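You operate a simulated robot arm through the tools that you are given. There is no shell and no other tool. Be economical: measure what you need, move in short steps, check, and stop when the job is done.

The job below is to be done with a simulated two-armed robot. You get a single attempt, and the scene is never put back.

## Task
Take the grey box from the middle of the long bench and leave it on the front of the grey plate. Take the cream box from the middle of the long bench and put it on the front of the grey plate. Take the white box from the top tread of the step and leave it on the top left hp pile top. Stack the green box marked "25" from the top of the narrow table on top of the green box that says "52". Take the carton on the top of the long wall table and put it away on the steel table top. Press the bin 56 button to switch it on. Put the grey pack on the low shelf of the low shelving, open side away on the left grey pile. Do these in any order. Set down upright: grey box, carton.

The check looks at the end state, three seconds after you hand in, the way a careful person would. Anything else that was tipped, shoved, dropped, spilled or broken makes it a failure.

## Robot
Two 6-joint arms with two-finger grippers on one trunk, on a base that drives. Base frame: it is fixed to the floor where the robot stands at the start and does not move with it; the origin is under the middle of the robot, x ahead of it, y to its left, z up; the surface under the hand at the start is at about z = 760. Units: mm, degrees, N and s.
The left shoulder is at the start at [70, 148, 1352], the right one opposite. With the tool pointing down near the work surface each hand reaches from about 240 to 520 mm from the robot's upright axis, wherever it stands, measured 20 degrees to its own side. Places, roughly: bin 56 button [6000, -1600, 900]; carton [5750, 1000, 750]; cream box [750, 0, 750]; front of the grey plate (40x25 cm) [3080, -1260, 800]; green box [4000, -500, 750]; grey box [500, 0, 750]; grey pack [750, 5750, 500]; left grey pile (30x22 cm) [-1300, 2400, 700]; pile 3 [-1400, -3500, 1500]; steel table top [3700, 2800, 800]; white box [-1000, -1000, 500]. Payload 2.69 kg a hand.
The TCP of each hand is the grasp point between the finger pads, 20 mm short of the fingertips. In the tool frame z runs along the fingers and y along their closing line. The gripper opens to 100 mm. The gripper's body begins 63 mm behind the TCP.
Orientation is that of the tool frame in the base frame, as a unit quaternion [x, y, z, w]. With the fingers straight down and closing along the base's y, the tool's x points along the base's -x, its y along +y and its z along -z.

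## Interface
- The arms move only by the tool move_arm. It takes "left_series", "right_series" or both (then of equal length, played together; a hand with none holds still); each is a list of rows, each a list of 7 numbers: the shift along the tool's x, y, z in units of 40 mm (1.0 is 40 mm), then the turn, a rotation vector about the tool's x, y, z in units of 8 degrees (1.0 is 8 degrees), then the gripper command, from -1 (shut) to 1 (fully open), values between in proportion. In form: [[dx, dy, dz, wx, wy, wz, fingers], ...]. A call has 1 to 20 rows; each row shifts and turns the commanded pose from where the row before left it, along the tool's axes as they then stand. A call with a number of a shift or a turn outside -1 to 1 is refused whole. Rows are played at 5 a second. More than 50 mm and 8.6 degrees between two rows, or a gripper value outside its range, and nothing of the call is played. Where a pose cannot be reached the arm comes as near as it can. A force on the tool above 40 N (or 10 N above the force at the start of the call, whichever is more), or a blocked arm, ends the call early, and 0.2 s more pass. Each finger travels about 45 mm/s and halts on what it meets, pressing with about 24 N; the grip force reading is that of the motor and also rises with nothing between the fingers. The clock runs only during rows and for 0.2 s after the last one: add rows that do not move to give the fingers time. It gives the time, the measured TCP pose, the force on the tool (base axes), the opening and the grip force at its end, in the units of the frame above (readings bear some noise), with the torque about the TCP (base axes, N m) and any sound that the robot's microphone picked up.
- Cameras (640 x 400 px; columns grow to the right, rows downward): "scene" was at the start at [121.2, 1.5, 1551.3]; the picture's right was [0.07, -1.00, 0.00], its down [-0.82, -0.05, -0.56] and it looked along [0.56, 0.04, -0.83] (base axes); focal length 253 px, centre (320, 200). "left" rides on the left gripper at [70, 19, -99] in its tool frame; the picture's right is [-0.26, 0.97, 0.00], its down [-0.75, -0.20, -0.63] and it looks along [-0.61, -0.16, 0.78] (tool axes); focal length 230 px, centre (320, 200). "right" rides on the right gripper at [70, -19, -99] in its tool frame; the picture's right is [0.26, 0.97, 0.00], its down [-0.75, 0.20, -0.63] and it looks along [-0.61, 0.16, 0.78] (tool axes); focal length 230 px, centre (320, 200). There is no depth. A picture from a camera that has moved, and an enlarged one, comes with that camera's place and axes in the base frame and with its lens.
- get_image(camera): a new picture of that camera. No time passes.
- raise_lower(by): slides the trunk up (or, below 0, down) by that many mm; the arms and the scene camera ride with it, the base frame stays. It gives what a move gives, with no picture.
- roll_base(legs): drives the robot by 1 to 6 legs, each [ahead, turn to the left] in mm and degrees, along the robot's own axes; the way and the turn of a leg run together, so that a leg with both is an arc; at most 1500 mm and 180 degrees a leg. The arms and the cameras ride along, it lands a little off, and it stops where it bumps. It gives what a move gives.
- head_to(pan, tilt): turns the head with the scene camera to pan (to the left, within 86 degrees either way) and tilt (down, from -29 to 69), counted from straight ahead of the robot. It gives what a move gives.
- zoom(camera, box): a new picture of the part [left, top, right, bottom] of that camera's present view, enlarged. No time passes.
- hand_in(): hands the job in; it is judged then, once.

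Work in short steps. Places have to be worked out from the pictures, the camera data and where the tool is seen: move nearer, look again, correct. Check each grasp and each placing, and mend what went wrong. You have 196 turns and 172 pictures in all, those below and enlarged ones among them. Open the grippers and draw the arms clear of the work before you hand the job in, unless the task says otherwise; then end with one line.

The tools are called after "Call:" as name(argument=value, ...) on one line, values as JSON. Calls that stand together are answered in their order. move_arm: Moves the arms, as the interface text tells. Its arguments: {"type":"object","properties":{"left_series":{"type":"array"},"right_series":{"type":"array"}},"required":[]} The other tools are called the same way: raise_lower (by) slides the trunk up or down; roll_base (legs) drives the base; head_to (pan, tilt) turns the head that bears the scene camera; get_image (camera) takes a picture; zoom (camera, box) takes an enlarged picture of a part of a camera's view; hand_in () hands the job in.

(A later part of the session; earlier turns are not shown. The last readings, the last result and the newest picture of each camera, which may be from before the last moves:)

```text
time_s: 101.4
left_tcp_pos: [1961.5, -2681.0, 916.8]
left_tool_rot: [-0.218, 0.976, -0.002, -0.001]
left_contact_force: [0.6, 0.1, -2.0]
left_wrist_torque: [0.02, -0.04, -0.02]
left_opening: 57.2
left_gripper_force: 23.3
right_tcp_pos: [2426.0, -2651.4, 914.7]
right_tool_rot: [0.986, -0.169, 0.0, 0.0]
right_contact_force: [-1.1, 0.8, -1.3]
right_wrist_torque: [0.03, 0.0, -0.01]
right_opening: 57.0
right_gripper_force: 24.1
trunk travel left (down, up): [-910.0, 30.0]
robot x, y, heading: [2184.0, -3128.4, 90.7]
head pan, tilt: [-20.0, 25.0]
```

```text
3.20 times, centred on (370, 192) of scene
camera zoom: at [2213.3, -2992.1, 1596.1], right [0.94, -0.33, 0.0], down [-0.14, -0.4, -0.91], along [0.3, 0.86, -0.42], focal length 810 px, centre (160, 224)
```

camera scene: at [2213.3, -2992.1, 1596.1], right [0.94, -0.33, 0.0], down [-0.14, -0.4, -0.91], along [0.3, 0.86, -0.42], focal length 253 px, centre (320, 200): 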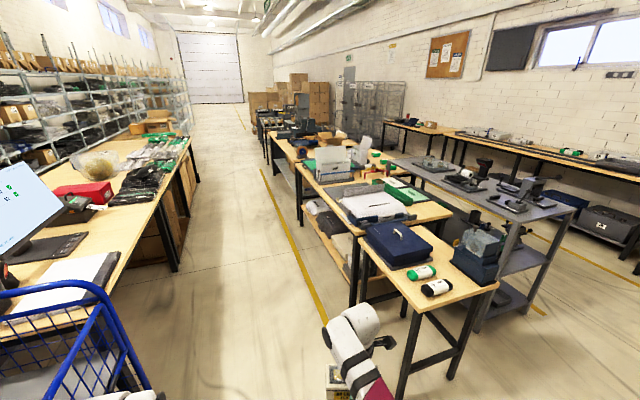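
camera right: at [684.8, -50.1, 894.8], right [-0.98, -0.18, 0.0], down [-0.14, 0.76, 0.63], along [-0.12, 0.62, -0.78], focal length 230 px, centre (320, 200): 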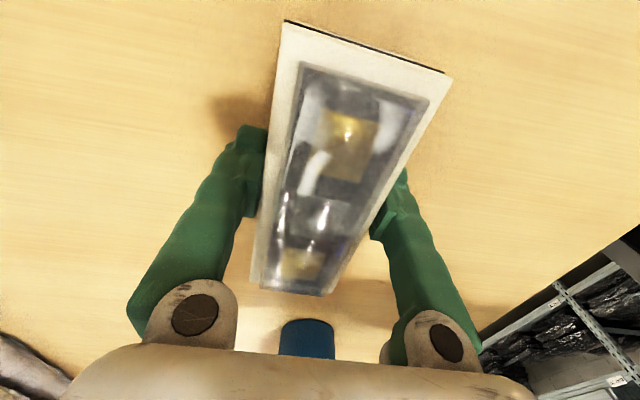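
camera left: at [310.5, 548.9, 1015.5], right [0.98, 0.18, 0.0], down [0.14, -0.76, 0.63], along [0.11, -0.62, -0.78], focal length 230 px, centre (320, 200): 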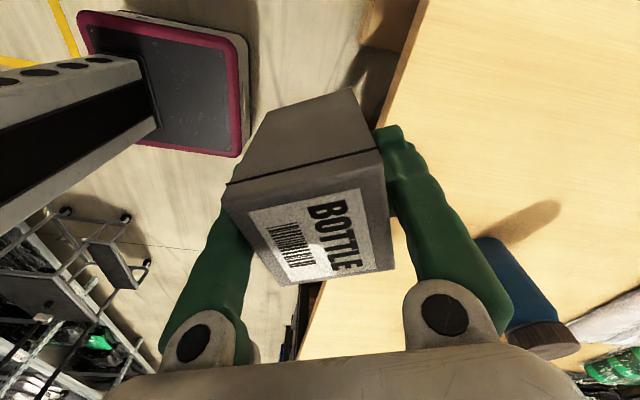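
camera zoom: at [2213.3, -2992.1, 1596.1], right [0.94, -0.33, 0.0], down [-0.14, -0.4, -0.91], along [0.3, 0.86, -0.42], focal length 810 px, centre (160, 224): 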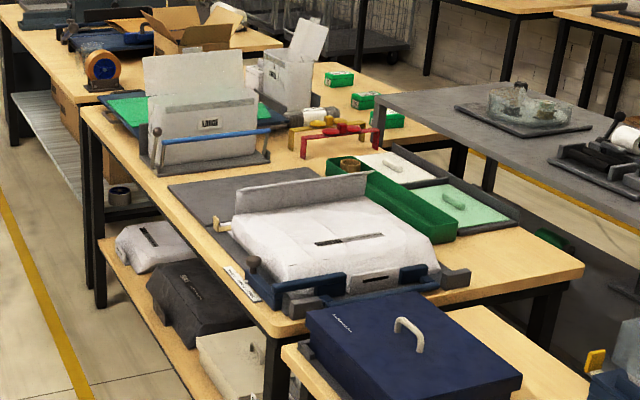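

The dark-grey plate lies in front of a fence on that table. I drive up the aisle to y≈-1260, turn to face the table and look.

Call:
roll_base(legs=[[0, 2.5], [1400, 0], [470, 0], [0, -93]])

Call:
head_to(pan=0, tilt=35)

Call:
get_image(camera="scene")

```text
time_s: 115.2
left_tcp_pos: [2520.8, -1044.7, 917.5]
left_tool_rot: [0.541, 0.841, 0.0, -0.001]
left_contact_force: [-0.4, -0.4, -0.4]
left_wrist_torque: [0.0, -0.01, -0.03]
left_opening: 57.2
left_gripper_force: 23.7
right_tcp_pos: [2544.0, -1508.5, 916.1]
right_tool_rot: [-0.572, 0.821, 0.001, 0.0]
right_contact_force: [0.3, 0.9, -1.1]
right_wrist_torque: [-0.02, 0.0, 0.04]
right_opening: 57.1
right_gripper_force: 24.0
trunk travel left (down, up): [-910.0, 30.0]
robot x, y, heading: [2076.0, -1259.8, -0.2]
head pan, tilt: [-20.0, 25.0]
```

```text
time_s: 116.0
left_tcp_pos: [2521.2, -1045.2, 916.0]
left_tool_rot: [0.542, 0.841, -0.001, -0.001]
left_contact_force: [-0.8, 0.4, -1.0]
left_wrist_torque: [0.01, 0.0, -0.03]
left_opening: 57.0
left_gripper_force: 24.0
right_tcp_pos: [2544.4, -1509.7, 915.2]
right_tool_rot: [-0.571, 0.821, 0.0, 0.0]
right_contact_force: [0.0, 0.5, -0.9]
right_wrist_torque: [0.0, -0.01, 0.03]
right_opening: 56.8
right_gripper_force: 23.6
trunk travel left (down, up): [-910.0, 30.0]
robot x, y, heading: [2076.8, -1258.1, -0.3]
head pan, tilt: [0.0, 35.0]
```

```text
141 pictures are left
camera scene: at [2210.9, -1264.1, 1580.4], right [0.0, -1.0, 0.0], down [-0.57, 0.0, -0.82], along [0.82, 0.0, -0.57], focal length 253 px, centre (320, 200)
```

scene: 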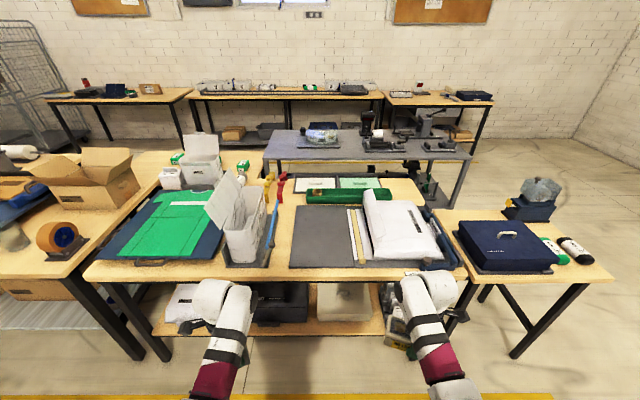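

The plate spans about x 2870–3290, y −1140…−1390. I zoom for detail.

Call:
zoom(camera="scene", box=[240, 170, 480, 320])

```text
2.67 times, centred on (360, 245) of scene
camera zoom: at [2210.9, -1264.1, 1580.4], right [0.0, -1.0, 0.0], down [-0.57, 0.0, -0.82], along [0.82, 0.0, -0.57], focal length 675 px, centre (213, 80)
```

zoom: 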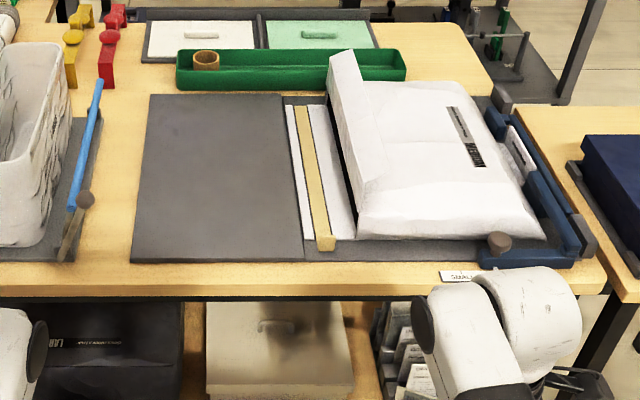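

Plan: raise the right hand, approach with heading −25° so the left hand comes over the plate clear of the white bin, and place the grey box at about (3061,−1197).

Call:
move_arm(right_series=[[0, 0, -0.7, 0, 0, 0, -1], [0, 0, -0.7, 0, 0, 0, -1], [0, 0, 0, 0, 0, 0, -1]])

Call:
roll_base(legs=[[0, 60], [250, 0], [0, -85]])

Call:
head_to(pan=0, tilt=45)

Call:
get_image(camera="scene")

```text
time_s: 116.8
left_tcp_pos: [2521.5, -1043.8, 917.6]
left_tool_rot: [0.542, 0.841, -0.001, -0.001]
left_contact_force: [-0.3, 0.4, -1.4]
left_wrist_torque: [0.01, -0.01, -0.01]
left_opening: 57.2
left_gripper_force: 24.1
right_tcp_pos: [2543.3, -1508.7, 970.8]
right_tool_rot: [-0.571, 0.821, 0.001, -0.001]
right_contact_force: [0.5, 0.4, -0.7]
right_wrist_torque: [0.0, 0.0, 0.02]
right_opening: 56.4
right_gripper_force: 24.2
trunk travel left (down, up): [-910.0, 30.0]
robot x, y, heading: [2072.0, -1258.1, -0.3]
head pan, tilt: [0.0, 35.0]
```

```text
time_s: 124.9
left_tcp_pos: [2694.0, -1036.3, 915.9]
left_tool_rot: [0.711, 0.704, 0.0, -0.001]
left_contact_force: [-0.1, 0.6, -0.3]
left_wrist_torque: [0.01, 0.04, 0.01]
left_opening: 57.1
left_gripper_force: 24.3
right_tcp_pos: [2518.6, -1467.5, 972.2]
right_tool_rot: [-0.381, 0.925, 0.001, 0.0]
right_contact_force: [0.3, -0.2, -0.9]
right_wrist_torque: [-0.03, 0.01, -0.01]
right_opening: 56.9
right_gripper_force: 23.7
trunk travel left (down, up): [-910.0, 30.0]
robot x, y, heading: [2199.9, -1043.8, -25.3]
head pan, tilt: [0.0, 35.0]
```

```text
time_s: 125.7
left_tcp_pos: [2694.4, -1036.6, 916.8]
left_tool_rot: [0.71, 0.704, 0.0, -0.002]
left_contact_force: [0.0, 1.3, -0.5]
left_wrist_torque: [-0.01, -0.03, 0.02]
left_opening: 57.1
left_gripper_force: 24.0
right_tcp_pos: [2519.2, -1468.2, 971.7]
right_tool_rot: [-0.381, 0.925, 0.001, 0.001]
right_contact_force: [0.6, -0.3, -1.0]
right_wrist_torque: [-0.02, 0.01, -0.03]
right_opening: 57.1
right_gripper_force: 23.7
trunk travel left (down, up): [-910.0, 30.0]
robot x, y, heading: [2195.1, -1041.0, -25.1]
head pan, tilt: [0.0, 45.0]
```

```text
139 pictures are left
camera scene: at [2315.3, -1102.7, 1565.6], right [-0.42, -0.91, 0.0], down [-0.64, 0.3, -0.71], along [0.64, -0.3, -0.71], focal length 253 px, centre (320, 200)
```

scene: 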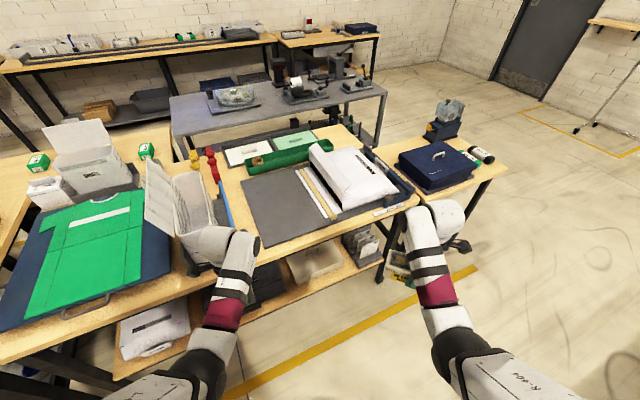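

The left hand's camera would pass close to the bin; I bias heading to −30° and then drive in 390 mm.

Call:
roll_base(legs=[[0, -5], [390, 0]])

Call:
get_image(camera="scene")

Call:
get_image(camera="left")

```text
time_s: 128.6
left_tcp_pos: [3028.5, -1278.4, 917.6]
left_tool_rot: [0.742, 0.67, 0.0, 0.0]
left_contact_force: [-1.4, 0.4, -1.4]
left_wrist_torque: [-0.03, 0.01, 0.02]
left_opening: 57.2
left_gripper_force: 23.9
right_tcp_pos: [2814.1, -1692.2, 972.1]
right_tool_rot: [-0.338, 0.941, 0.0, 0.0]
right_contact_force: [0.7, 0.0, -0.4]
right_wrist_torque: [-0.04, -0.03, -0.02]
right_opening: 56.9
right_gripper_force: 24.2
trunk travel left (down, up): [-910.0, 30.0]
robot x, y, heading: [2531.6, -1242.2, -30.3]
head pan, tilt: [0.0, 45.0]
```

```text
138 pictures are left
camera scene: at [2644.7, -1308.3, 1565.8], right [-0.5, -0.86, 0.0], down [-0.61, 0.36, -0.71], along [0.61, -0.36, -0.71], focal length 253 px, centre (320, 200)
```

scene: 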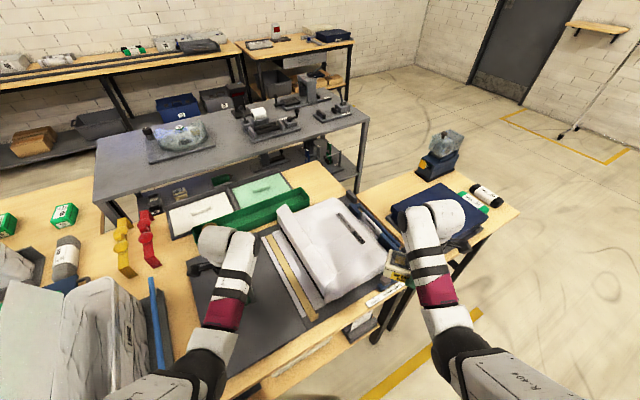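

```text
137 pictures are left
camera left: at [3053.5, -1209.6, 1016.2], right [0.94, -0.35, 0.0], down [-0.28, -0.73, 0.63], along [-0.22, -0.59, -0.78], focal length 230 px, centre (320, 200)
```

left: 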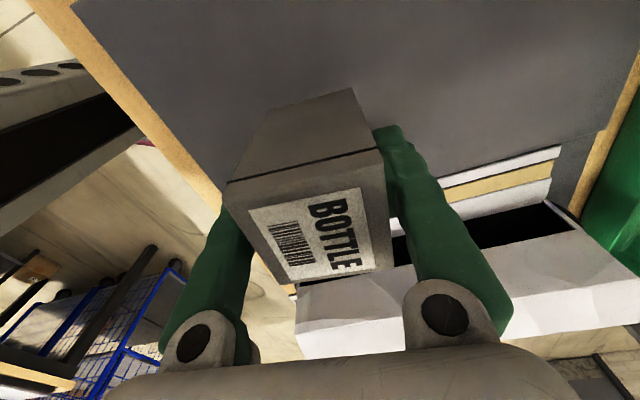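

I shift the grey box to (3050,−1205), align it, and lower to TCP z≈872 (bottom ≈809).

Call:
move_arm(left_series=[[0.62, 0.12, 0, 0, 0, -0.38, -1], [0.62, 0.12, 0, 0, 0, -0.37, -1], [0.63, 0.12, 0, 0, 0, 0, -1], [0, 0, 0.55, 0, 0, 0, -1], [0, 0, 0.55, 0, 0, 0, -1], [0, 0, 0, 0, 0, 0, -1]])

Call:
get_image(camera="left")

```text
time_s: 130.0
left_tcp_pos: [3048.1, -1204.0, 873.9]
left_tool_rot: [0.706, 0.708, 0.0, -0.001]
left_contact_force: [0.0, -0.9, -1.2]
left_wrist_torque: [0.0, 0.0, -0.02]
left_opening: 57.1
left_gripper_force: 23.9
right_tcp_pos: [2814.8, -1692.8, 971.7]
right_tool_rot: [-0.338, 0.941, 0.001, 0.0]
right_contact_force: [0.2, -0.4, -0.6]
right_wrist_torque: [-0.02, -0.01, 0.0]
right_opening: 56.8
right_gripper_force: 24.3
trunk travel left (down, up): [-910.0, 30.0]
robot x, y, heading: [2534.0, -1240.7, -30.6]
head pan, tilt: [0.0, 45.0]
```

```text
136 pictures are left
camera left: at [3065.9, -1133.3, 971.6], right [0.97, -0.25, 0.0], down [-0.2, -0.75, 0.63], along [-0.16, -0.61, -0.78], focal length 230 px, centre (320, 200)
```

left: 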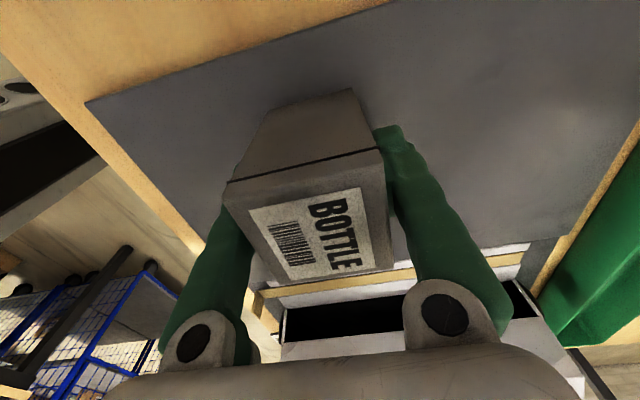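

Triangulation puts the plate surface at about z=787, so contact is expected near TCP 850. I lower in small steps.

Call:
move_arm(left_series=[[0, 0, 0.2, 0, 0, 0, -1], [0, 0, 0.2, 0, 0, 0, -1], [0, 0, 0, 0, 0, 0, -1]])

Call:
move_arm(left_series=[[0, 0, 0.1, 0, 0, 0, -1], [0, 0, 0, 0, 0, 0, -1]])

Call:
move_arm(left_series=[[0, 0, 0.1, 0, 0, 0, -1], [0, 0, 0, 0, 0, 0, -1]])

```text
time_s: 130.8
left_tcp_pos: [3047.7, -1205.1, 857.1]
left_tool_rot: [0.706, 0.708, 0.0, -0.002]
left_contact_force: [-0.3, 0.3, -0.7]
left_wrist_torque: [0.0, 0.0, 0.0]
left_opening: 57.1
left_gripper_force: 23.7
right_tcp_pos: [2815.1, -1692.2, 971.7]
right_tool_rot: [-0.337, 0.941, 0.001, 0.0]
right_contact_force: [-0.3, -0.7, -0.9]
right_wrist_torque: [0.05, 0.04, -0.01]
right_opening: 57.1
right_gripper_force: 24.1
trunk travel left (down, up): [-910.0, 30.0]
robot x, y, heading: [2535.8, -1239.9, -30.3]
head pan, tilt: [0.0, 45.0]
```

```text
time_s: 131.4
left_tcp_pos: [3048.0, -1204.6, 855.3]
left_tool_rot: [0.706, 0.708, 0.002, 0.001]
left_contact_force: [1.8, 1.1, 12.2]
left_wrist_torque: [-0.05, 0.3, -0.01]
left_opening: 57.1
left_gripper_force: 24.4
right_tcp_pos: [2814.8, -1691.8, 971.1]
right_tool_rot: [-0.338, 0.941, 0.0, 0.001]
right_contact_force: [0.8, -0.7, -0.6]
right_wrist_torque: [0.0, 0.01, -0.04]
right_opening: 57.1
right_gripper_force: 24.3
trunk travel left (down, up): [-910.0, 30.0]
robot x, y, heading: [2531.9, -1237.9, -30.4]
head pan, tilt: [0.0, 45.0]
```

```text
time_s: 132.0
left_tcp_pos: [3048.0, -1204.4, 852.8]
left_tool_rot: [0.706, 0.708, 0.003, 0.002]
left_contact_force: [6.8, 2.0, 30.7]
left_wrist_torque: [-0.08, 0.25, -0.07]
left_opening: 58.0
left_gripper_force: 23.7
right_tcp_pos: [2813.3, -1691.9, 972.8]
right_tool_rot: [-0.337, 0.941, 0.001, 0.001]
right_contact_force: [0.4, 0.3, -0.7]
right_wrist_torque: [-0.02, 0.0, 0.0]
right_opening: 57.2
right_gripper_force: 24.6
trunk travel left (down, up): [-910.0, 30.0]
robot x, y, heading: [2534.5, -1237.6, -30.6]
head pan, tilt: [0.0, 45.0]
```

Contact found at TCP ≈855. I back off the press, open, and rise.

Call:
move_arm(left_series=[[0, 0, -0.13, 0, 0, 0, -1], [0, 0, 0, 0, 0, 0, 0.2], [0, 0, 0, 0, 0, 0, 1], [0, 0, 0, 0, 0, 0, 1], [0, 0, 0, 0, 0, 0, 1], [0, 0, 0, 0, 0, 0, 1], [0, 0, -0.5, 0, 0, 0, 1], [0, 0, -0.5, 0, 0, 0, 1], [0, 0, -0.5, 0, 0, 0, 1], [0, 0, -0.5, 0, 0, 0, 1]])

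Call:
get_image(camera="left")

```text
time_s: 134.2
left_tcp_pos: [3047.4, -1205.7, 935.1]
left_tool_rot: [0.705, 0.709, 0.0, -0.001]
left_contact_force: [-0.2, 0.2, 0.3]
left_wrist_torque: [-0.01, -0.03, 0.03]
left_opening: 100.1
left_gripper_force: 0.1
right_tcp_pos: [2815.1, -1691.6, 971.6]
right_tool_rot: [-0.339, 0.941, 0.001, -0.001]
right_contact_force: [0.2, -0.3, -0.5]
right_wrist_torque: [0.0, 0.02, -0.03]
right_opening: 56.8
right_gripper_force: 24.2
trunk travel left (down, up): [-910.0, 30.0]
robot x, y, heading: [2533.3, -1236.9, -30.4]
head pan, tilt: [0.0, 45.0]
```

```text
135 pictures are left
camera left: at [3065.2, -1134.5, 1033.2], right [0.97, -0.25, 0.0], down [-0.2, -0.75, 0.63], along [-0.16, -0.61, -0.78], focal length 230 px, centre (320, 200)
```

left: 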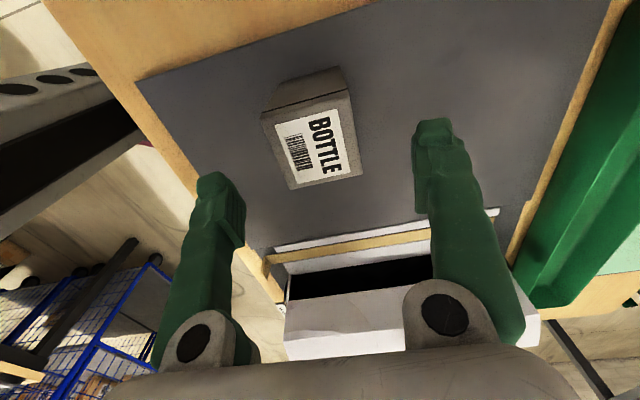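

Grey box stands upright on the plate. Now I raise a bit, back out, and go round to approach with heading +40° for the right hand.

Call:
raise_lower(by=30)

Call:
roll_base(legs=[[-450, 0], [0, -59], [738, 0], [0, 129.4]])

Call:
get_image(camera="scene")

```text
time_s: 134.9
left_tcp_pos: [3046.6, -1205.6, 964.4]
left_tool_rot: [0.706, 0.709, 0.0, 0.0]
left_contact_force: [-0.3, -0.7, 0.7]
left_wrist_torque: [0.02, 0.02, 0.01]
left_opening: 100.1
left_gripper_force: 0.0
right_tcp_pos: [2815.2, -1692.2, 1002.6]
right_tool_rot: [-0.338, 0.941, 0.001, 0.0]
right_contact_force: [-0.2, 0.3, -0.5]
right_wrist_torque: [0.0, 0.0, 0.0]
right_opening: 57.0
right_gripper_force: 23.9
trunk travel left (down, up): [-940.0, 0.0]
robot x, y, heading: [2530.7, -1238.2, -30.3]
head pan, tilt: [0.0, 45.0]
```

```text
time_s: 149.2
left_tcp_pos: [2295.7, -1260.2, 963.8]
left_tool_rot: [0.163, 0.987, -0.001, 0.0]
left_contact_force: [0.3, 0.6, 0.7]
left_wrist_torque: [-0.01, 0.0, -0.02]
left_opening: 100.0
left_gripper_force: 0.1
right_tcp_pos: [2681.9, -1640.1, 1002.4]
right_tool_rot: [0.822, -0.57, 0.0, 0.001]
right_contact_force: [-1.0, 0.6, -1.2]
right_wrist_torque: [-0.02, 0.01, 0.01]
right_opening: 56.8
right_gripper_force: 24.5
trunk travel left (down, up): [-940.0, 0.0]
robot x, y, heading: [2161.4, -1756.9, 40.7]
head pan, tilt: [0.0, 45.0]
```

```text
134 pictures are left
camera scene: at [2262.2, -1675.3, 1595.6], right [0.65, -0.76, 0.0], down [-0.54, -0.46, -0.71], along [0.54, 0.46, -0.71], focal length 253 px, centre (320, 200)
```

scene: 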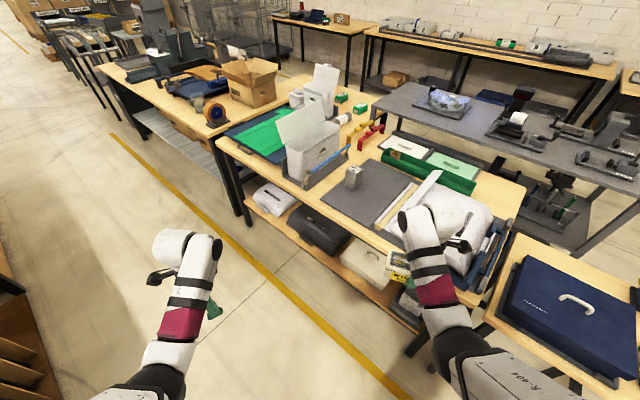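

Clear path; I drive 490 mm in, bringing the cream box over the right part of the plate.

Call:
roll_base(legs=[[490, 0]])

Call:
get_image(camera="right")

```text
time_s: 152.2
left_tcp_pos: [2668.8, -940.8, 966.0]
left_tool_rot: [0.163, 0.987, 0.001, -0.002]
left_contact_force: [-0.1, 0.2, -0.1]
left_wrist_torque: [0.04, -0.01, -0.04]
left_opening: 99.8
left_gripper_force: 0.0
right_tcp_pos: [3054.0, -1318.2, 1002.3]
right_tool_rot: [0.821, -0.571, 0.0, 0.001]
right_contact_force: [-0.3, -0.4, -0.8]
right_wrist_torque: [-0.01, -0.03, 0.0]
right_opening: 56.8
right_gripper_force: 24.0
trunk travel left (down, up): [-940.0, 0.0]
robot x, y, heading: [2536.4, -1435.1, 40.7]
head pan, tilt: [0.0, 45.0]
```

```text
133 pictures are left
camera right: at [3095.6, -1376.4, 1102.1], right [-0.81, -0.58, 0.0], down [-0.45, 0.63, 0.63], along [-0.37, 0.51, -0.78], focal length 230 px, centre (320, 200)
```

right: 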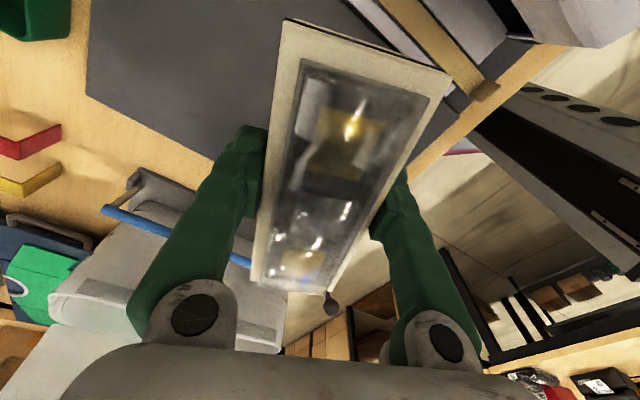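

I'd rather set the cream box nearer the front edge, at about (2947,−1275), clear of the grey one; I back 110 mm and turn 12° left, then rotate the tool.

Call:
roll_base(legs=[[-105, 0], [0, 12]])

Call:
move_arm(right_series=[[0, 0, 0.5, 0, 0, 1, -1], [0, 0, 0.5, 0, 0, 1, -1], [0, 0, 0.5, 0, 0, 1, -1], [0, 0, 0, 0, 0, 1, -1], [0, 0, 0, 0, 0, 0, -1]])

Call:
get_image(camera="right")

```text
time_s: 154.1
left_tcp_pos: [2489.4, -988.3, 963.3]
left_tool_rot: [0.059, 0.998, -0.002, -0.002]
left_contact_force: [-0.4, -0.5, 0.2]
left_wrist_torque: [0.01, 0.03, 0.0]
left_opening: 99.7
left_gripper_force: 0.0
right_tcp_pos: [2943.6, -1278.4, 998.8]
right_tool_rot: [0.876, -0.482, -0.001, 0.003]
right_contact_force: [0.2, 1.1, -0.7]
right_wrist_torque: [-0.06, 0.01, 0.01]
right_opening: 56.8
right_gripper_force: 24.3
trunk travel left (down, up): [-940.0, 0.0]
robot x, y, heading: [2453.3, -1506.4, 52.7]
head pan, tilt: [0.0, 45.0]
```

```text
time_s: 155.3
left_tcp_pos: [2484.9, -990.8, 963.3]
left_tool_rot: [0.06, 0.998, 0.0, -0.001]
left_contact_force: [0.2, -0.1, 1.3]
left_wrist_torque: [0.02, 0.01, 0.03]
left_opening: 99.8
left_gripper_force: 0.0
right_tcp_pos: [2940.3, -1280.6, 941.3]
right_tool_rot: [0.709, -0.705, -0.001, 0.002]
right_contact_force: [0.4, -0.4, -0.3]
right_wrist_torque: [-0.02, 0.02, 0.0]
right_opening: 56.6
right_gripper_force: 24.1
trunk travel left (down, up): [-940.0, 0.0]
robot x, y, heading: [2454.6, -1506.6, 52.6]
head pan, tilt: [0.0, 45.0]
```

```text
132 pictures are left
camera right: at [2959.3, -1349.7, 1041.0], right [-0.96, -0.26, 0.0], down [-0.2, 0.75, 0.63], along [-0.17, 0.61, -0.78], focal length 230 px, centre (320, 200)
```

right: 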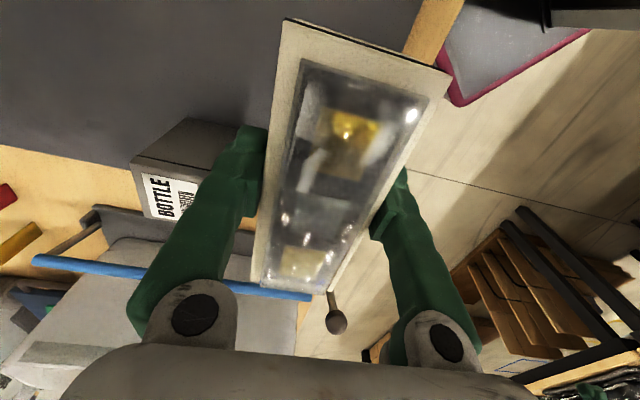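

Well placed: box would span x 2912–2968, plate edge at ≈2875. I lower to TCP ≈838, then step to contact.

Call:
move_arm(right_series=[[0, 0, 0.65, 0, 0, 0, -1], [0, 0, 0.65, 0, 0, 0, -1], [0, 0, 0.65, 0, 0, 0, -1], [0, 0, 0.62, 0, 0, 0, -1], [0, 0, 0, 0, 0, 0, -1]])

Call:
move_arm(right_series=[[0, 0, 0.12, 0, 0, 0, -1], [0, 0, 0, 0, 0, 0, -1]])

Call:
move_arm(right_series=[[0, 0, 0.1, 0, 0, 0, -1], [0, 0, 0, 0, 0, 0, -1]])

```text
time_s: 156.5
left_tcp_pos: [2485.1, -991.0, 964.9]
left_tool_rot: [0.059, 0.998, -0.001, -0.001]
left_contact_force: [1.6, 0.5, 0.1]
left_wrist_torque: [0.01, -0.01, 0.01]
left_opening: 99.9
left_gripper_force: 0.0
right_tcp_pos: [2938.8, -1279.9, 838.2]
right_tool_rot: [0.709, -0.705, 0.0, 0.0]
right_contact_force: [0.6, 0.0, -0.7]
right_wrist_torque: [-0.01, 0.02, 0.02]
right_opening: 56.8
right_gripper_force: 23.6
trunk travel left (down, up): [-940.0, 0.0]
robot x, y, heading: [2459.0, -1504.3, 52.6]
head pan, tilt: [0.0, 45.0]
```

```text
time_s: 157.1
left_tcp_pos: [2485.7, -991.4, 964.6]
left_tool_rot: [0.059, 0.998, -0.001, -0.001]
left_contact_force: [-0.1, -0.1, -0.1]
left_wrist_torque: [-0.05, 0.03, 0.0]
left_opening: 100.1
left_gripper_force: 0.0
right_tcp_pos: [2940.3, -1281.1, 833.6]
right_tool_rot: [0.71, -0.704, 0.0, 0.001]
right_contact_force: [0.9, 0.7, -1.0]
right_wrist_torque: [0.01, 0.01, 0.01]
right_opening: 56.9
right_gripper_force: 24.1
trunk travel left (down, up): [-940.0, 0.0]
robot x, y, heading: [2454.3, -1504.9, 52.5]
head pan, tilt: [0.0, 45.0]
```

```text
time_s: 157.7
left_tcp_pos: [2484.8, -990.8, 964.5]
left_tool_rot: [0.059, 0.998, -0.001, -0.001]
left_contact_force: [0.5, 0.0, -0.2]
left_wrist_torque: [0.0, -0.02, 0.0]
left_opening: 100.0
left_gripper_force: 0.1
right_tcp_pos: [2940.5, -1279.4, 829.3]
right_tool_rot: [0.709, -0.705, -0.001, 0.001]
right_contact_force: [-0.2, -0.4, -0.7]
right_wrist_torque: [0.03, 0.01, -0.02]
right_opening: 56.9
right_gripper_force: 23.7
trunk travel left (down, up): [-940.0, 0.0]
robot x, y, heading: [2454.3, -1503.6, 52.8]
head pan, tilt: [0.0, 45.0]
```

No contact yet; two more 4 mm steps.

Call:
move_arm(right_series=[[0, 0, 0.08, 0, 0, 0, -1], [0, 0, 0, 0, 0, 0, -1]])

Call:
move_arm(right_series=[[0, 0, 0.08, 0, 0, 0, -1], [0, 0, 0, 0, 0, 0, -1]])

```text
time_s: 158.3
left_tcp_pos: [2483.8, -991.6, 964.7]
left_tool_rot: [0.059, 0.998, -0.001, 0.001]
left_contact_force: [0.2, -0.2, -0.1]
left_wrist_torque: [0.0, -0.02, 0.01]
left_opening: 100.0
left_gripper_force: 0.1
right_tcp_pos: [2940.6, -1282.0, 829.1]
right_tool_rot: [0.709, -0.705, 0.0, -0.001]
right_contact_force: [0.3, -0.9, 6.9]
right_wrist_torque: [0.36, 0.13, -0.04]
right_opening: 56.8
right_gripper_force: 24.3
trunk travel left (down, up): [-940.0, 0.0]
robot x, y, heading: [2456.2, -1505.3, 52.8]
head pan, tilt: [0.0, 45.0]
```

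```text
time_s: 158.9
left_tcp_pos: [2481.2, -992.4, 966.7]
left_tool_rot: [0.059, 0.998, 0.001, 0.001]
left_contact_force: [-0.1, 0.0, -0.4]
left_wrist_torque: [0.0, 0.01, 0.04]
left_opening: 99.8
left_gripper_force: 0.0
right_tcp_pos: [2939.1, -1281.9, 826.7]
right_tool_rot: [0.71, -0.705, 0.0, -0.005]
right_contact_force: [4.2, 1.1, 28.4]
right_wrist_torque: [-0.05, 0.13, -0.01]
right_opening: 56.9
right_gripper_force: 23.7
trunk travel left (down, up): [-940.0, 0.0]
robot x, y, heading: [2455.9, -1502.5, 52.4]
head pan, tilt: [0.0, 45.0]
```

Contact. I ease off, open, and rise.

Call:
move_arm(right_series=[[0, 0, -0.09, 0, 0, 0, -1], [0, 0, 0, 0, 0, 0, 0.2], [0, 0, 0, 0, 0, 0, 0.7], [0, 0, 0, 0, 0, 0, 0.7], [0, 0, 0, 0, 0, 0, 0.7], [0, 0, -0.5, 0, 0, 0, 0.7], [0, 0, -0.5, 0, 0, 0, 0.7], [0, 0, -0.5, 0, 0, 0, 0.7], [0, 0, -0.5, 0, 0, 0, 1], [0, 0, -0.5, 0, 0, 0, 1], [0, 0, -0.5, 0, 0, 0, 1], [0, 0, -0.5, 0, 0, 0, 1]])

Call:
get_image(camera="right")

```text
time_s: 161.5
left_tcp_pos: [2485.9, -991.6, 964.6]
left_tool_rot: [0.06, 0.998, 0.0, -0.001]
left_contact_force: [0.6, -0.2, 0.0]
left_wrist_torque: [0.01, 0.0, -0.01]
left_opening: 99.9
left_gripper_force: 0.0
right_tcp_pos: [2939.7, -1281.7, 967.9]
right_tool_rot: [0.709, -0.705, -0.001, 0.001]
right_contact_force: [-0.5, -0.5, 0.0]
right_wrist_torque: [-0.01, -0.01, 0.01]
right_opening: 100.1
right_gripper_force: 0.2
trunk travel left (down, up): [-940.0, 0.0]
robot x, y, heading: [2456.9, -1507.7, 52.5]
head pan, tilt: [0.0, 45.0]
```

```text
131 pictures are left
camera right: at [2958.3, -1350.2, 1067.5], right [-0.96, -0.26, 0.0], down [-0.2, 0.75, 0.63], along [-0.17, 0.61, -0.78], focal length 230 px, centre (320, 200)
```

right: 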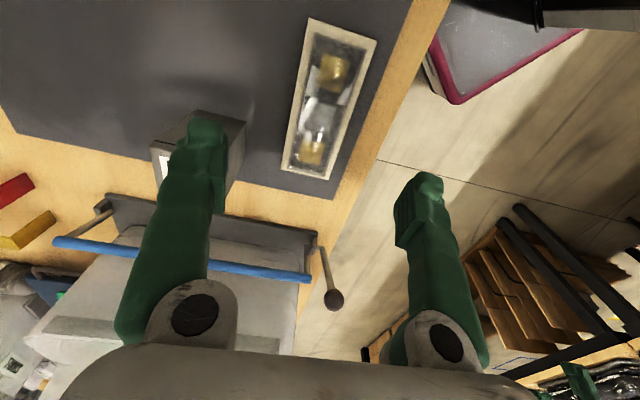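

Both boxes are on the plate. Next area is beyond these tables (button, green boxes, carton), so I back out and drive around the right end to about (4700,−2800).

Call:
roll_base(legs=[[-400, 0], [0, -142.5], [980, 0], [0, 90], [1500, 0], [900, 0]])

Call:
head_to(pan=45, tilt=20)

Call:
get_image(camera="scene")

```text
time_s: 189.8
left_tcp_pos: [5026.7, -2519.2, 965.9]
left_tool_rot: [0.495, 0.869, 0.0, 0.0]
left_contact_force: [0.7, 0.6, -0.3]
left_wrist_torque: [-0.02, -0.06, -0.03]
left_opening: 100.0
left_gripper_force: 0.1
right_tcp_pos: [5072.8, -3057.4, 967.5]
right_tool_rot: [-0.325, 0.946, 0.001, 0.0]
right_contact_force: [-0.7, 0.4, -0.1]
right_wrist_torque: [-0.02, -0.02, -0.03]
right_opening: 99.8
right_gripper_force: 0.1
trunk travel left (down, up): [-940.0, 0.0]
robot x, y, heading: [4598.7, -2806.2, 0.1]
head pan, tilt: [0.0, 45.0]
```

```text
time_s: 190.9
left_tcp_pos: [5027.1, -2520.0, 964.5]
left_tool_rot: [0.495, 0.869, 0.001, -0.001]
left_contact_force: [0.2, 0.1, -0.4]
left_wrist_torque: [0.0, -0.01, 0.01]
left_opening: 99.9
left_gripper_force: 0.0
right_tcp_pos: [5072.5, -3058.1, 967.5]
right_tool_rot: [-0.324, 0.946, 0.001, -0.001]
right_contact_force: [0.1, 0.2, 0.0]
right_wrist_torque: [0.01, 0.01, -0.03]
right_opening: 100.2
right_gripper_force: 0.0
trunk travel left (down, up): [-940.0, 0.0]
robot x, y, heading: [4603.8, -2807.0, 0.1]
head pan, tilt: [45.0, 20.0]
```

```text
130 pictures are left
camera scene: at [4717.6, -2747.2, 1634.2], right [0.71, -0.71, 0.0], down [-0.24, -0.24, -0.94], along [0.67, 0.66, -0.34], focal length 253 px, centre (320, 200)
```

scene: 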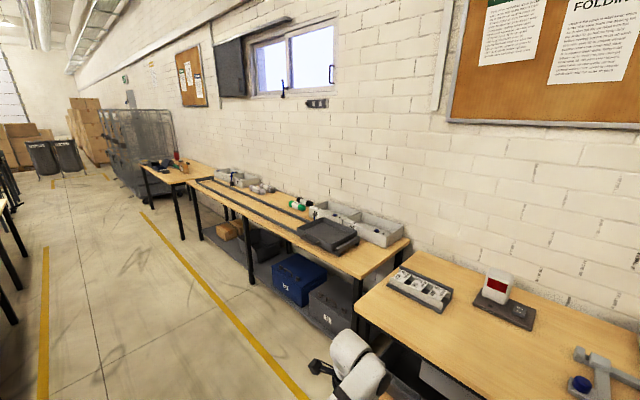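

I zoom in on the long wall table to find the bin 56 button.

Call:
zoom(camera="scene", box=[190, 140, 430, 290])

```text
2.67 times, centred on (310, 215) of scene
camera zoom: at [4717.6, -2747.2, 1634.2], right [0.71, -0.71, 0.0], down [-0.24, -0.24, -0.94], along [0.67, 0.66, -0.34], focal length 675 px, centre (347, 160)
```

zoom: 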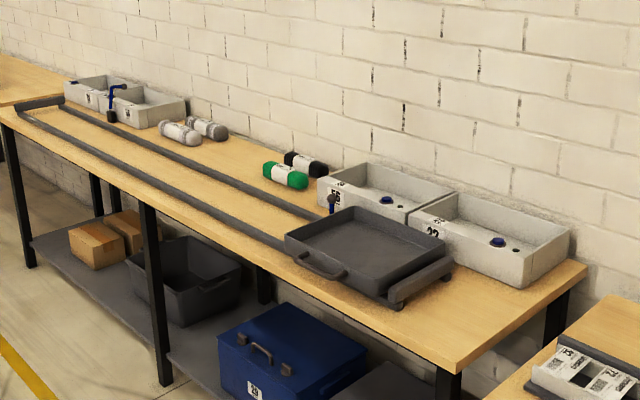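

Bin 56 is the left of the two near bins, with a blue button on its inner ledge. I drive to about (5000,−1390) facing the wall table.

Call:
roll_base(legs=[[0, 74], [1470, 0], [0, -74]])

Call:
head_to(pan=-15, tilt=35)

Call:
get_image(camera="scene")

Call:
zoom(camera="scene", box=[220, 100, 460, 250])

```text
time_s: 204.7
left_tcp_pos: [5441.1, -1108.3, 964.9]
left_tool_rot: [0.501, 0.865, 0.0, -0.001]
left_contact_force: [-0.5, -0.4, 0.0]
left_wrist_torque: [0.01, 0.0, 0.03]
left_opening: 99.8
left_gripper_force: 0.1
right_tcp_pos: [5480.9, -1646.9, 967.0]
right_tool_rot: [-0.318, 0.948, 0.001, -0.002]
right_contact_force: [0.2, 0.2, -0.3]
right_wrist_torque: [0.0, 0.02, 0.05]
right_opening: 100.0
right_gripper_force: 0.0
trunk travel left (down, up): [-940.0, 0.0]
robot x, y, heading: [5012.6, -1390.8, -0.7]
head pan, tilt: [45.0, 20.0]
```

```text
time_s: 206.0
left_tcp_pos: [5441.8, -1108.7, 963.9]
left_tool_rot: [0.501, 0.865, -0.001, -0.002]
left_contact_force: [-0.5, -1.7, 1.0]
left_wrist_torque: [0.01, 0.0, -0.01]
left_opening: 99.7
left_gripper_force: 0.1
right_tcp_pos: [5480.6, -1645.8, 968.0]
right_tool_rot: [-0.319, 0.948, 0.001, -0.001]
right_contact_force: [-0.5, 0.2, -0.2]
right_wrist_torque: [0.02, 0.0, -0.02]
right_opening: 100.2
right_gripper_force: 0.0
trunk travel left (down, up): [-940.0, 0.0]
robot x, y, heading: [5011.4, -1393.8, -1.0]
head pan, tilt: [-15.0, 35.0]
```

```text
128 pictures are left
camera scene: at [5147.0, -1420.7, 1610.4], right [-0.27, -0.96, 0.0], down [-0.55, 0.16, -0.82], along [0.79, -0.22, -0.57], focal length 253 px, centre (320, 200)
```

scene: 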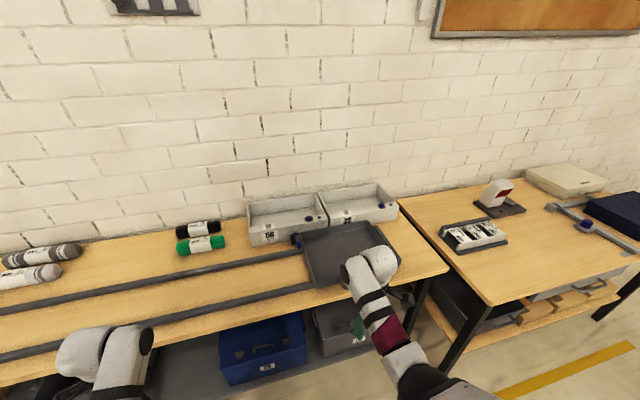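

```text
2.67 times, centred on (340, 175) of scene
camera zoom: at [5147.0, -1420.7, 1610.4], right [-0.27, -0.96, 0.0], down [-0.55, 0.16, -0.82], along [0.79, -0.22, -0.57], focal length 675 px, centre (267, 267)
```

zoom: 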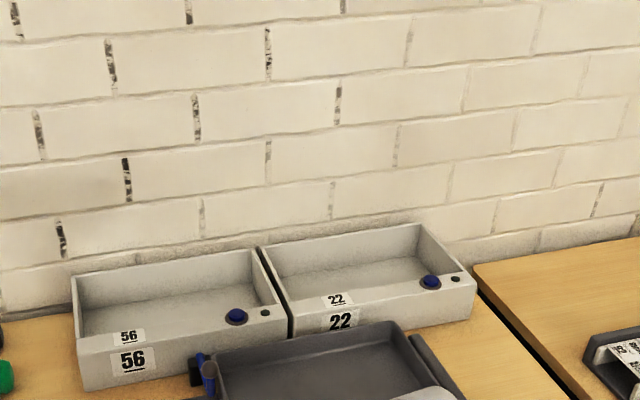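

Button 56 sits on the right front rim at about (6010,−1608,~890). I drive in 430 mm with the right gripper closed, and look with the wrist camera.

Call:
roll_base(legs=[[430, 1]])

Call:
move_arm(right_series=[[0, 0, 0, 0, 0, 1, -1], [0, 0, 0, 0, 0, 1, -1], [0, 0, 0, 0, 0, 1, -1], [0, 0, 0, 0, 0, 1, -1], [0, 0, 0, 0, 0, 0.6, -1]])

Call:
get_image(camera="right")

Call:
get_image(camera="scene")

```text
time_s: 208.6
left_tcp_pos: [5863.1, -1101.6, 964.5]
left_tool_rot: [0.493, 0.87, 0.0, 0.0]
left_contact_force: [-0.7, 0.0, 0.0]
left_wrist_torque: [0.02, -0.01, -0.02]
left_opening: 100.0
left_gripper_force: 0.1
right_tcp_pos: [5912.9, -1639.4, 967.5]
right_tool_rot: [-0.327, 0.945, 0.0, 0.0]
right_contact_force: [-0.1, 0.4, 0.1]
right_wrist_torque: [-0.03, 0.0, 0.0]
right_opening: 100.2
right_gripper_force: 0.0
trunk travel left (down, up): [-940.0, 0.0]
robot x, y, heading: [5441.7, -1395.0, 0.6]
head pan, tilt: [-15.0, 35.0]
```

```text
time_s: 209.8
left_tcp_pos: [5865.5, -1102.9, 964.0]
left_tool_rot: [0.492, 0.87, 0.0, 0.0]
left_contact_force: [-1.0, -0.1, 0.0]
left_wrist_torque: [-0.01, 0.0, 0.03]
left_opening: 100.0
left_gripper_force: 0.0
right_tcp_pos: [5912.9, -1639.6, 968.0]
right_tool_rot: [-0.012, 1.0, 0.0, 0.0]
right_contact_force: [0.3, 0.0, -0.2]
right_wrist_torque: [0.01, -0.03, -0.02]
right_opening: 0.0
right_gripper_force: 5.8
trunk travel left (down, up): [-940.0, 0.0]
robot x, y, heading: [5440.9, -1393.8, 0.7]
head pan, tilt: [-15.0, 35.0]
```

```text
126 pictures are left
camera right: at [5844.3, -1659.0, 1067.5], right [-0.28, 0.96, 0.0], down [0.75, 0.22, 0.63], along [0.6, 0.18, -0.78], focal length 230 px, centre (320, 200)
```

right: 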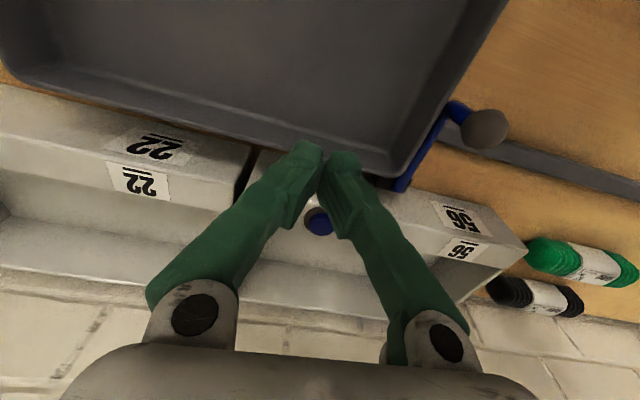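

```text
125 pictures are left
camera scene: at [5575.6, -1419.7, 1610.4], right [-0.25, -0.97, 0.0], down [-0.55, 0.14, -0.82], along [0.79, -0.21, -0.57], focal length 253 px, centre (320, 200)
```

scene: 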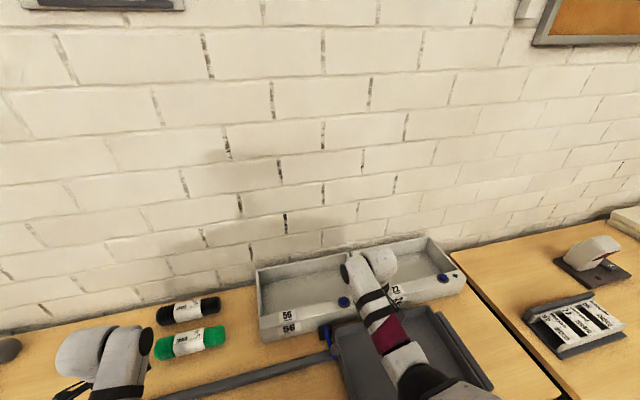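

Triangulated button: (6002,−1612,≈898). I move the closed fingers above it.

Call:
move_arm(right_series=[[-0.74, 0.23, 0, 0, 0, 0, -1], [-0.74, 0.23, 0, 0, 0, 0, -1], [-0.74, 0.23, 0, 0, 0, 0, -1], [0, 0, 0, 0, 0, 0, -1]])

Call:
get_image(camera="right")

```text
time_s: 210.8
left_tcp_pos: [5864.8, -1101.8, 965.4]
left_tool_rot: [0.492, 0.871, -0.001, -0.001]
left_contact_force: [-1.3, 0.3, 0.0]
left_wrist_torque: [-0.01, -0.03, 0.0]
left_opening: 100.0
left_gripper_force: 0.1
right_tcp_pos: [6003.0, -1609.3, 967.9]
right_tool_rot: [-0.012, 1.0, 0.0, 0.0]
right_contact_force: [0.3, 0.8, 0.1]
right_wrist_torque: [0.0, -0.03, -0.01]
right_opening: 0.0
right_gripper_force: 24.0
trunk travel left (down, up): [-940.0, 0.0]
robot x, y, heading: [5444.6, -1393.5, 0.5]
head pan, tilt: [-15.0, 35.0]
```

```text
124 pictures are left
camera right: at [5933.6, -1629.3, 1068.0], right [-0.28, 0.96, 0.0], down [0.75, 0.22, 0.63], along [0.6, 0.18, -0.78], focal length 230 px, centre (320, 200)
```

right: 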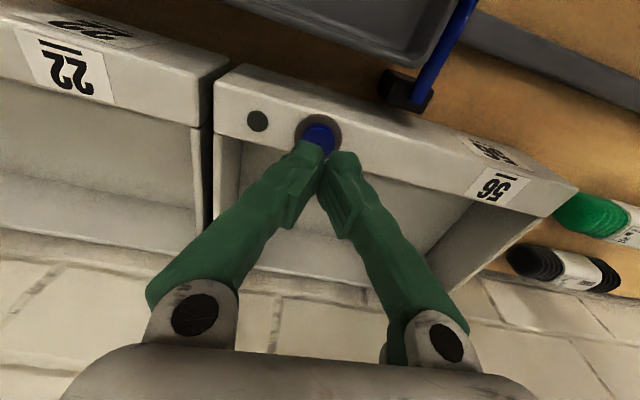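

The fingertips are right above the button. I descend to just above and press in small steps.

Call:
move_arm(right_series=[[0, 0, 0.5, 0, 0, 0, -1], [0, 0, 0.5, 0, 0, 0, -1], [0, 0, 0, 0, 0, 0, -1]])

Call:
move_arm(right_series=[[0, 0, 0.12, 0, 0, 0, -1], [0, 0, 0.12, 0, 0, 0, -1], [0, 0, 0, 0, 0, 0, -1]])

Call:
get_image(camera="right")

```text
time_s: 211.6
left_tcp_pos: [5863.7, -1101.9, 965.0]
left_tool_rot: [0.493, 0.87, 0.001, 0.0]
left_contact_force: [-0.6, 0.1, -0.1]
left_wrist_torque: [-0.01, -0.03, -0.02]
left_opening: 100.1
left_gripper_force: 0.0
right_tcp_pos: [5997.3, -1612.2, 940.1]
right_tool_rot: [-0.013, 1.0, 0.0, -0.001]
right_contact_force: [-0.6, 0.4, 0.5]
right_wrist_torque: [0.02, 0.02, 0.01]
right_opening: 0.0
right_gripper_force: 23.7
right hand out of reach, approached as far as the arm can: row 2
trunk travel left (down, up): [-940.0, 0.0]
robot x, y, heading: [5441.4, -1393.5, 0.4]
head pan, tilt: [-15.0, 35.0]
```

```text
time_s: 212.4
left_tcp_pos: [5863.9, -1101.8, 964.2]
left_tool_rot: [0.493, 0.87, -0.001, -0.001]
left_contact_force: [-0.9, 0.1, 0.8]
left_wrist_torque: [-0.03, -0.01, 0.04]
left_opening: 100.1
left_gripper_force: 0.0
right_tcp_pos: [5994.4, -1613.1, 932.9]
right_tool_rot: [-0.012, 1.0, 0.0, 0.0]
right_contact_force: [-0.2, 0.6, 0.3]
right_wrist_torque: [-0.01, -0.02, 0.02]
right_opening: 0.0
right_gripper_force: 24.1
right hand out of reach, approached as far as the arm can: row 2
trunk travel left (down, up): [-940.0, 0.0]
robot x, y, heading: [5438.1, -1394.5, 0.3]
head pan, tilt: [-15.0, 35.0]
```

```text
123 pictures are left
camera right: at [5925.2, -1633.5, 1032.7], right [-0.28, 0.96, 0.0], down [0.75, 0.22, 0.63], along [0.6, 0.18, -0.78], focal length 230 px, centre (320, 200)
```

right: 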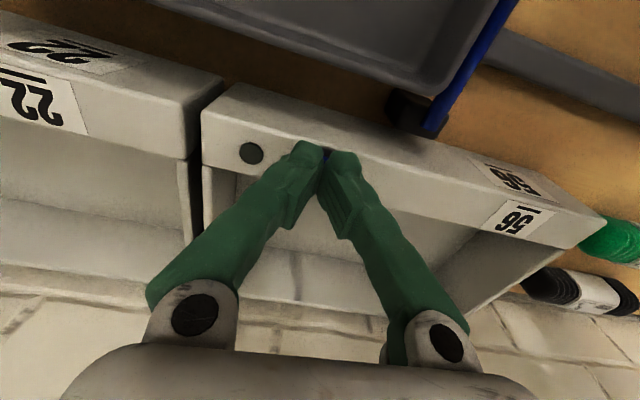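

The arm is at its reach limit, so I lift the hand 60 mm, lower the trunk 60 mm to gain reach, and look again.

Call:
move_arm(right_series=[[-0.1, 0, -0.75, 0, 0, 0, -1], [-0.1, 0.1, -0.75, 0, 0, 0, -1], [0, 0, 0, 0, 0, 0, -1]])

Call:
raise_lower(by=-60)

Call:
get_image(camera="right")

```text
time_s: 213.2
left_tcp_pos: [5864.7, -1101.7, 964.6]
left_tool_rot: [0.492, 0.871, 0.0, -0.001]
left_contact_force: [-0.4, 0.5, 0.1]
left_wrist_torque: [0.03, 0.01, -0.03]
left_opening: 100.1
left_gripper_force: 0.0
right_tcp_pos: [6017.5, -1610.5, 987.4]
right_tool_rot: [-0.012, 1.0, -0.001, -0.001]
right_contact_force: [0.1, -1.5, -0.4]
right_wrist_torque: [0.02, 0.04, 0.0]
right_opening: 0.0
right_gripper_force: 24.3
right hand out of reach, approached as far as the arm can: row 1, 2
trunk travel left (down, up): [-940.0, 0.0]
robot x, y, heading: [5439.9, -1394.2, 0.5]
head pan, tilt: [-15.0, 35.0]
```

```text
time_s: 214.2
left_tcp_pos: [5865.0, -1101.8, 903.0]
left_tool_rot: [0.492, 0.87, 0.0, -0.001]
left_contact_force: [0.7, 0.4, 0.0]
left_wrist_torque: [-0.04, -0.01, 0.0]
left_opening: 100.0
left_gripper_force: 0.1
right_tcp_pos: [6016.8, -1610.3, 926.4]
right_tool_rot: [-0.013, 1.0, 0.0, -0.002]
right_contact_force: [0.6, 0.9, 0.0]
right_wrist_torque: [-0.01, 0.01, -0.02]
right_opening: 0.0
right_gripper_force: 23.5
trunk travel left (down, up): [-880.0, 60.0]
robot x, y, heading: [5442.2, -1394.5, 0.6]
head pan, tilt: [-15.0, 35.0]
```

```text
122 pictures are left
camera right: at [5947.4, -1629.8, 1026.9], right [-0.28, 0.96, 0.0], down [0.75, 0.22, 0.63], along [0.6, 0.18, -0.78], focal length 230 px, centre (320, 200)
```

right: 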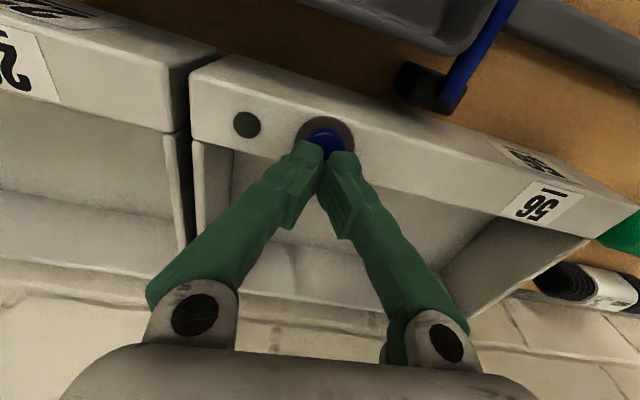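

The fingers are ~14 mm past the button centre. I shift back to x≈6003 and step down.

Call:
move_arm(right_series=[[0.34, 0.03, 0, 0, 0, 0, -1], [0, 0, 0.1, 0, 0, 0, -1], [0, 0, 0, 0, 0, 0, -1]])

Call:
move_arm(right_series=[[0, 0, 0.1, 0, 0, 0, -1], [0, 0, 0.1, 0, 0, 0, -1], [0, 0, 0, 0, 0, 0, -1]])

Call:
get_image(camera="right")

```text
time_s: 215.0
left_tcp_pos: [5864.9, -1102.0, 904.4]
left_tool_rot: [0.492, 0.87, 0.0, -0.001]
left_contact_force: [0.3, 0.2, 0.5]
left_wrist_torque: [0.04, 0.01, -0.05]
left_opening: 100.0
left_gripper_force: 0.1
right_tcp_pos: [6003.2, -1609.4, 922.9]
right_tool_rot: [-0.012, 1.0, -0.001, -0.002]
right_contact_force: [-0.6, 0.2, 0.0]
right_wrist_torque: [-0.02, 0.02, -0.03]
right_opening: 0.0
right_gripper_force: 23.4
right hand out of reach, approached as far as the arm can: row 1
trunk travel left (down, up): [-880.0, 60.0]
robot x, y, heading: [5438.6, -1395.0, 0.3]
head pan, tilt: [-15.0, 35.0]
```

```text
time_s: 215.8
left_tcp_pos: [5866.1, -1101.7, 904.7]
left_tool_rot: [0.492, 0.871, -0.001, -0.001]
left_contact_force: [-0.3, -0.5, -0.7]
left_wrist_torque: [0.0, -0.01, 0.03]
left_opening: 100.0
left_gripper_force: 0.0
right_tcp_pos: [6002.3, -1609.5, 914.6]
right_tool_rot: [-0.012, 1.0, 0.0, -0.002]
right_contact_force: [0.0, -0.2, 0.5]
right_wrist_torque: [0.01, 0.02, 0.0]
right_opening: 0.0
right_gripper_force: 24.2
trunk travel left (down, up): [-880.0, 60.0]
robot x, y, heading: [5441.5, -1397.0, 0.3]
head pan, tilt: [-15.0, 35.0]
```

```text
121 pictures are left
camera right: at [5933.9, -1629.0, 1014.5], right [-0.28, 0.96, 0.0], down [0.75, 0.22, 0.63], along [0.6, 0.18, -0.78], focal length 230 px, centre (320, 200)
```

right: 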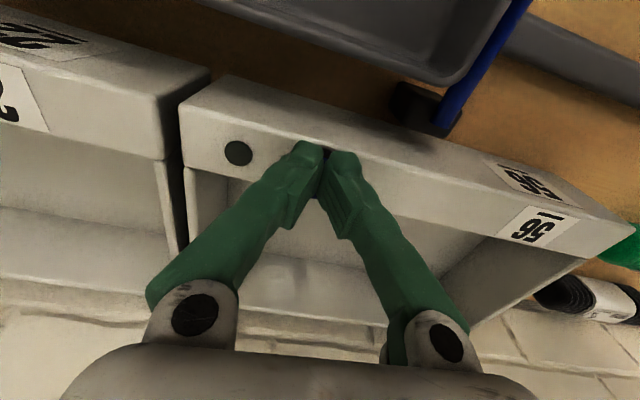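

Estimate is now (6005,−1607,≈889); the tips are just above it. I keep stepping down.

Call:
move_arm(right_series=[[-0.05, 0.04, 0.1, 0, 0, 0, -1], [0, 0, 0.1, 0, 0, 0, -1], [0, 0, 0, 0, 0, 0, -1]])

Call:
move_arm(right_series=[[0, 0, 0.1, 0, 0, 0, -1], [0, 0, 0, 0, 0, 0, -1]])

```text
time_s: 216.6
left_tcp_pos: [5863.4, -1101.9, 905.0]
left_tool_rot: [0.493, 0.87, -0.001, -0.001]
left_contact_force: [0.6, -0.5, 0.4]
left_wrist_torque: [-0.02, 0.0, 0.01]
left_opening: 99.9
left_gripper_force: 0.0
right_tcp_pos: [6005.9, -1607.5, 908.6]
right_tool_rot: [-0.013, 1.0, 0.0, 0.0]
right_contact_force: [2.0, -1.5, 9.4]
right_wrist_torque: [-0.02, -0.1, -0.06]
right_opening: 6.0
right_gripper_force: 29.8
trunk travel left (down, up): [-880.0, 60.0]
robot x, y, heading: [5436.3, -1394.2, 0.4]
head pan, tilt: [-15.0, 35.0]
heard: click
```

```text
time_s: 217.2
left_tcp_pos: [5863.6, -1101.1, 905.2]
left_tool_rot: [0.492, 0.87, 0.001, 0.001]
left_contact_force: [0.5, -0.1, 0.1]
left_wrist_torque: [0.0, -0.03, 0.02]
left_opening: 99.8
left_gripper_force: 0.1
right_tcp_pos: [6005.4, -1608.0, 906.9]
right_tool_rot: [-0.012, 1.0, -0.002, 0.002]
right_contact_force: [4.8, -3.6, 20.1]
right_wrist_torque: [-0.08, -0.21, -0.05]
right_opening: 5.8
right_gripper_force: 29.4
trunk travel left (down, up): [-880.0, 60.0]
robot x, y, heading: [5440.8, -1396.9, 0.2]
head pan, tilt: [-15.0, 35.0]
```

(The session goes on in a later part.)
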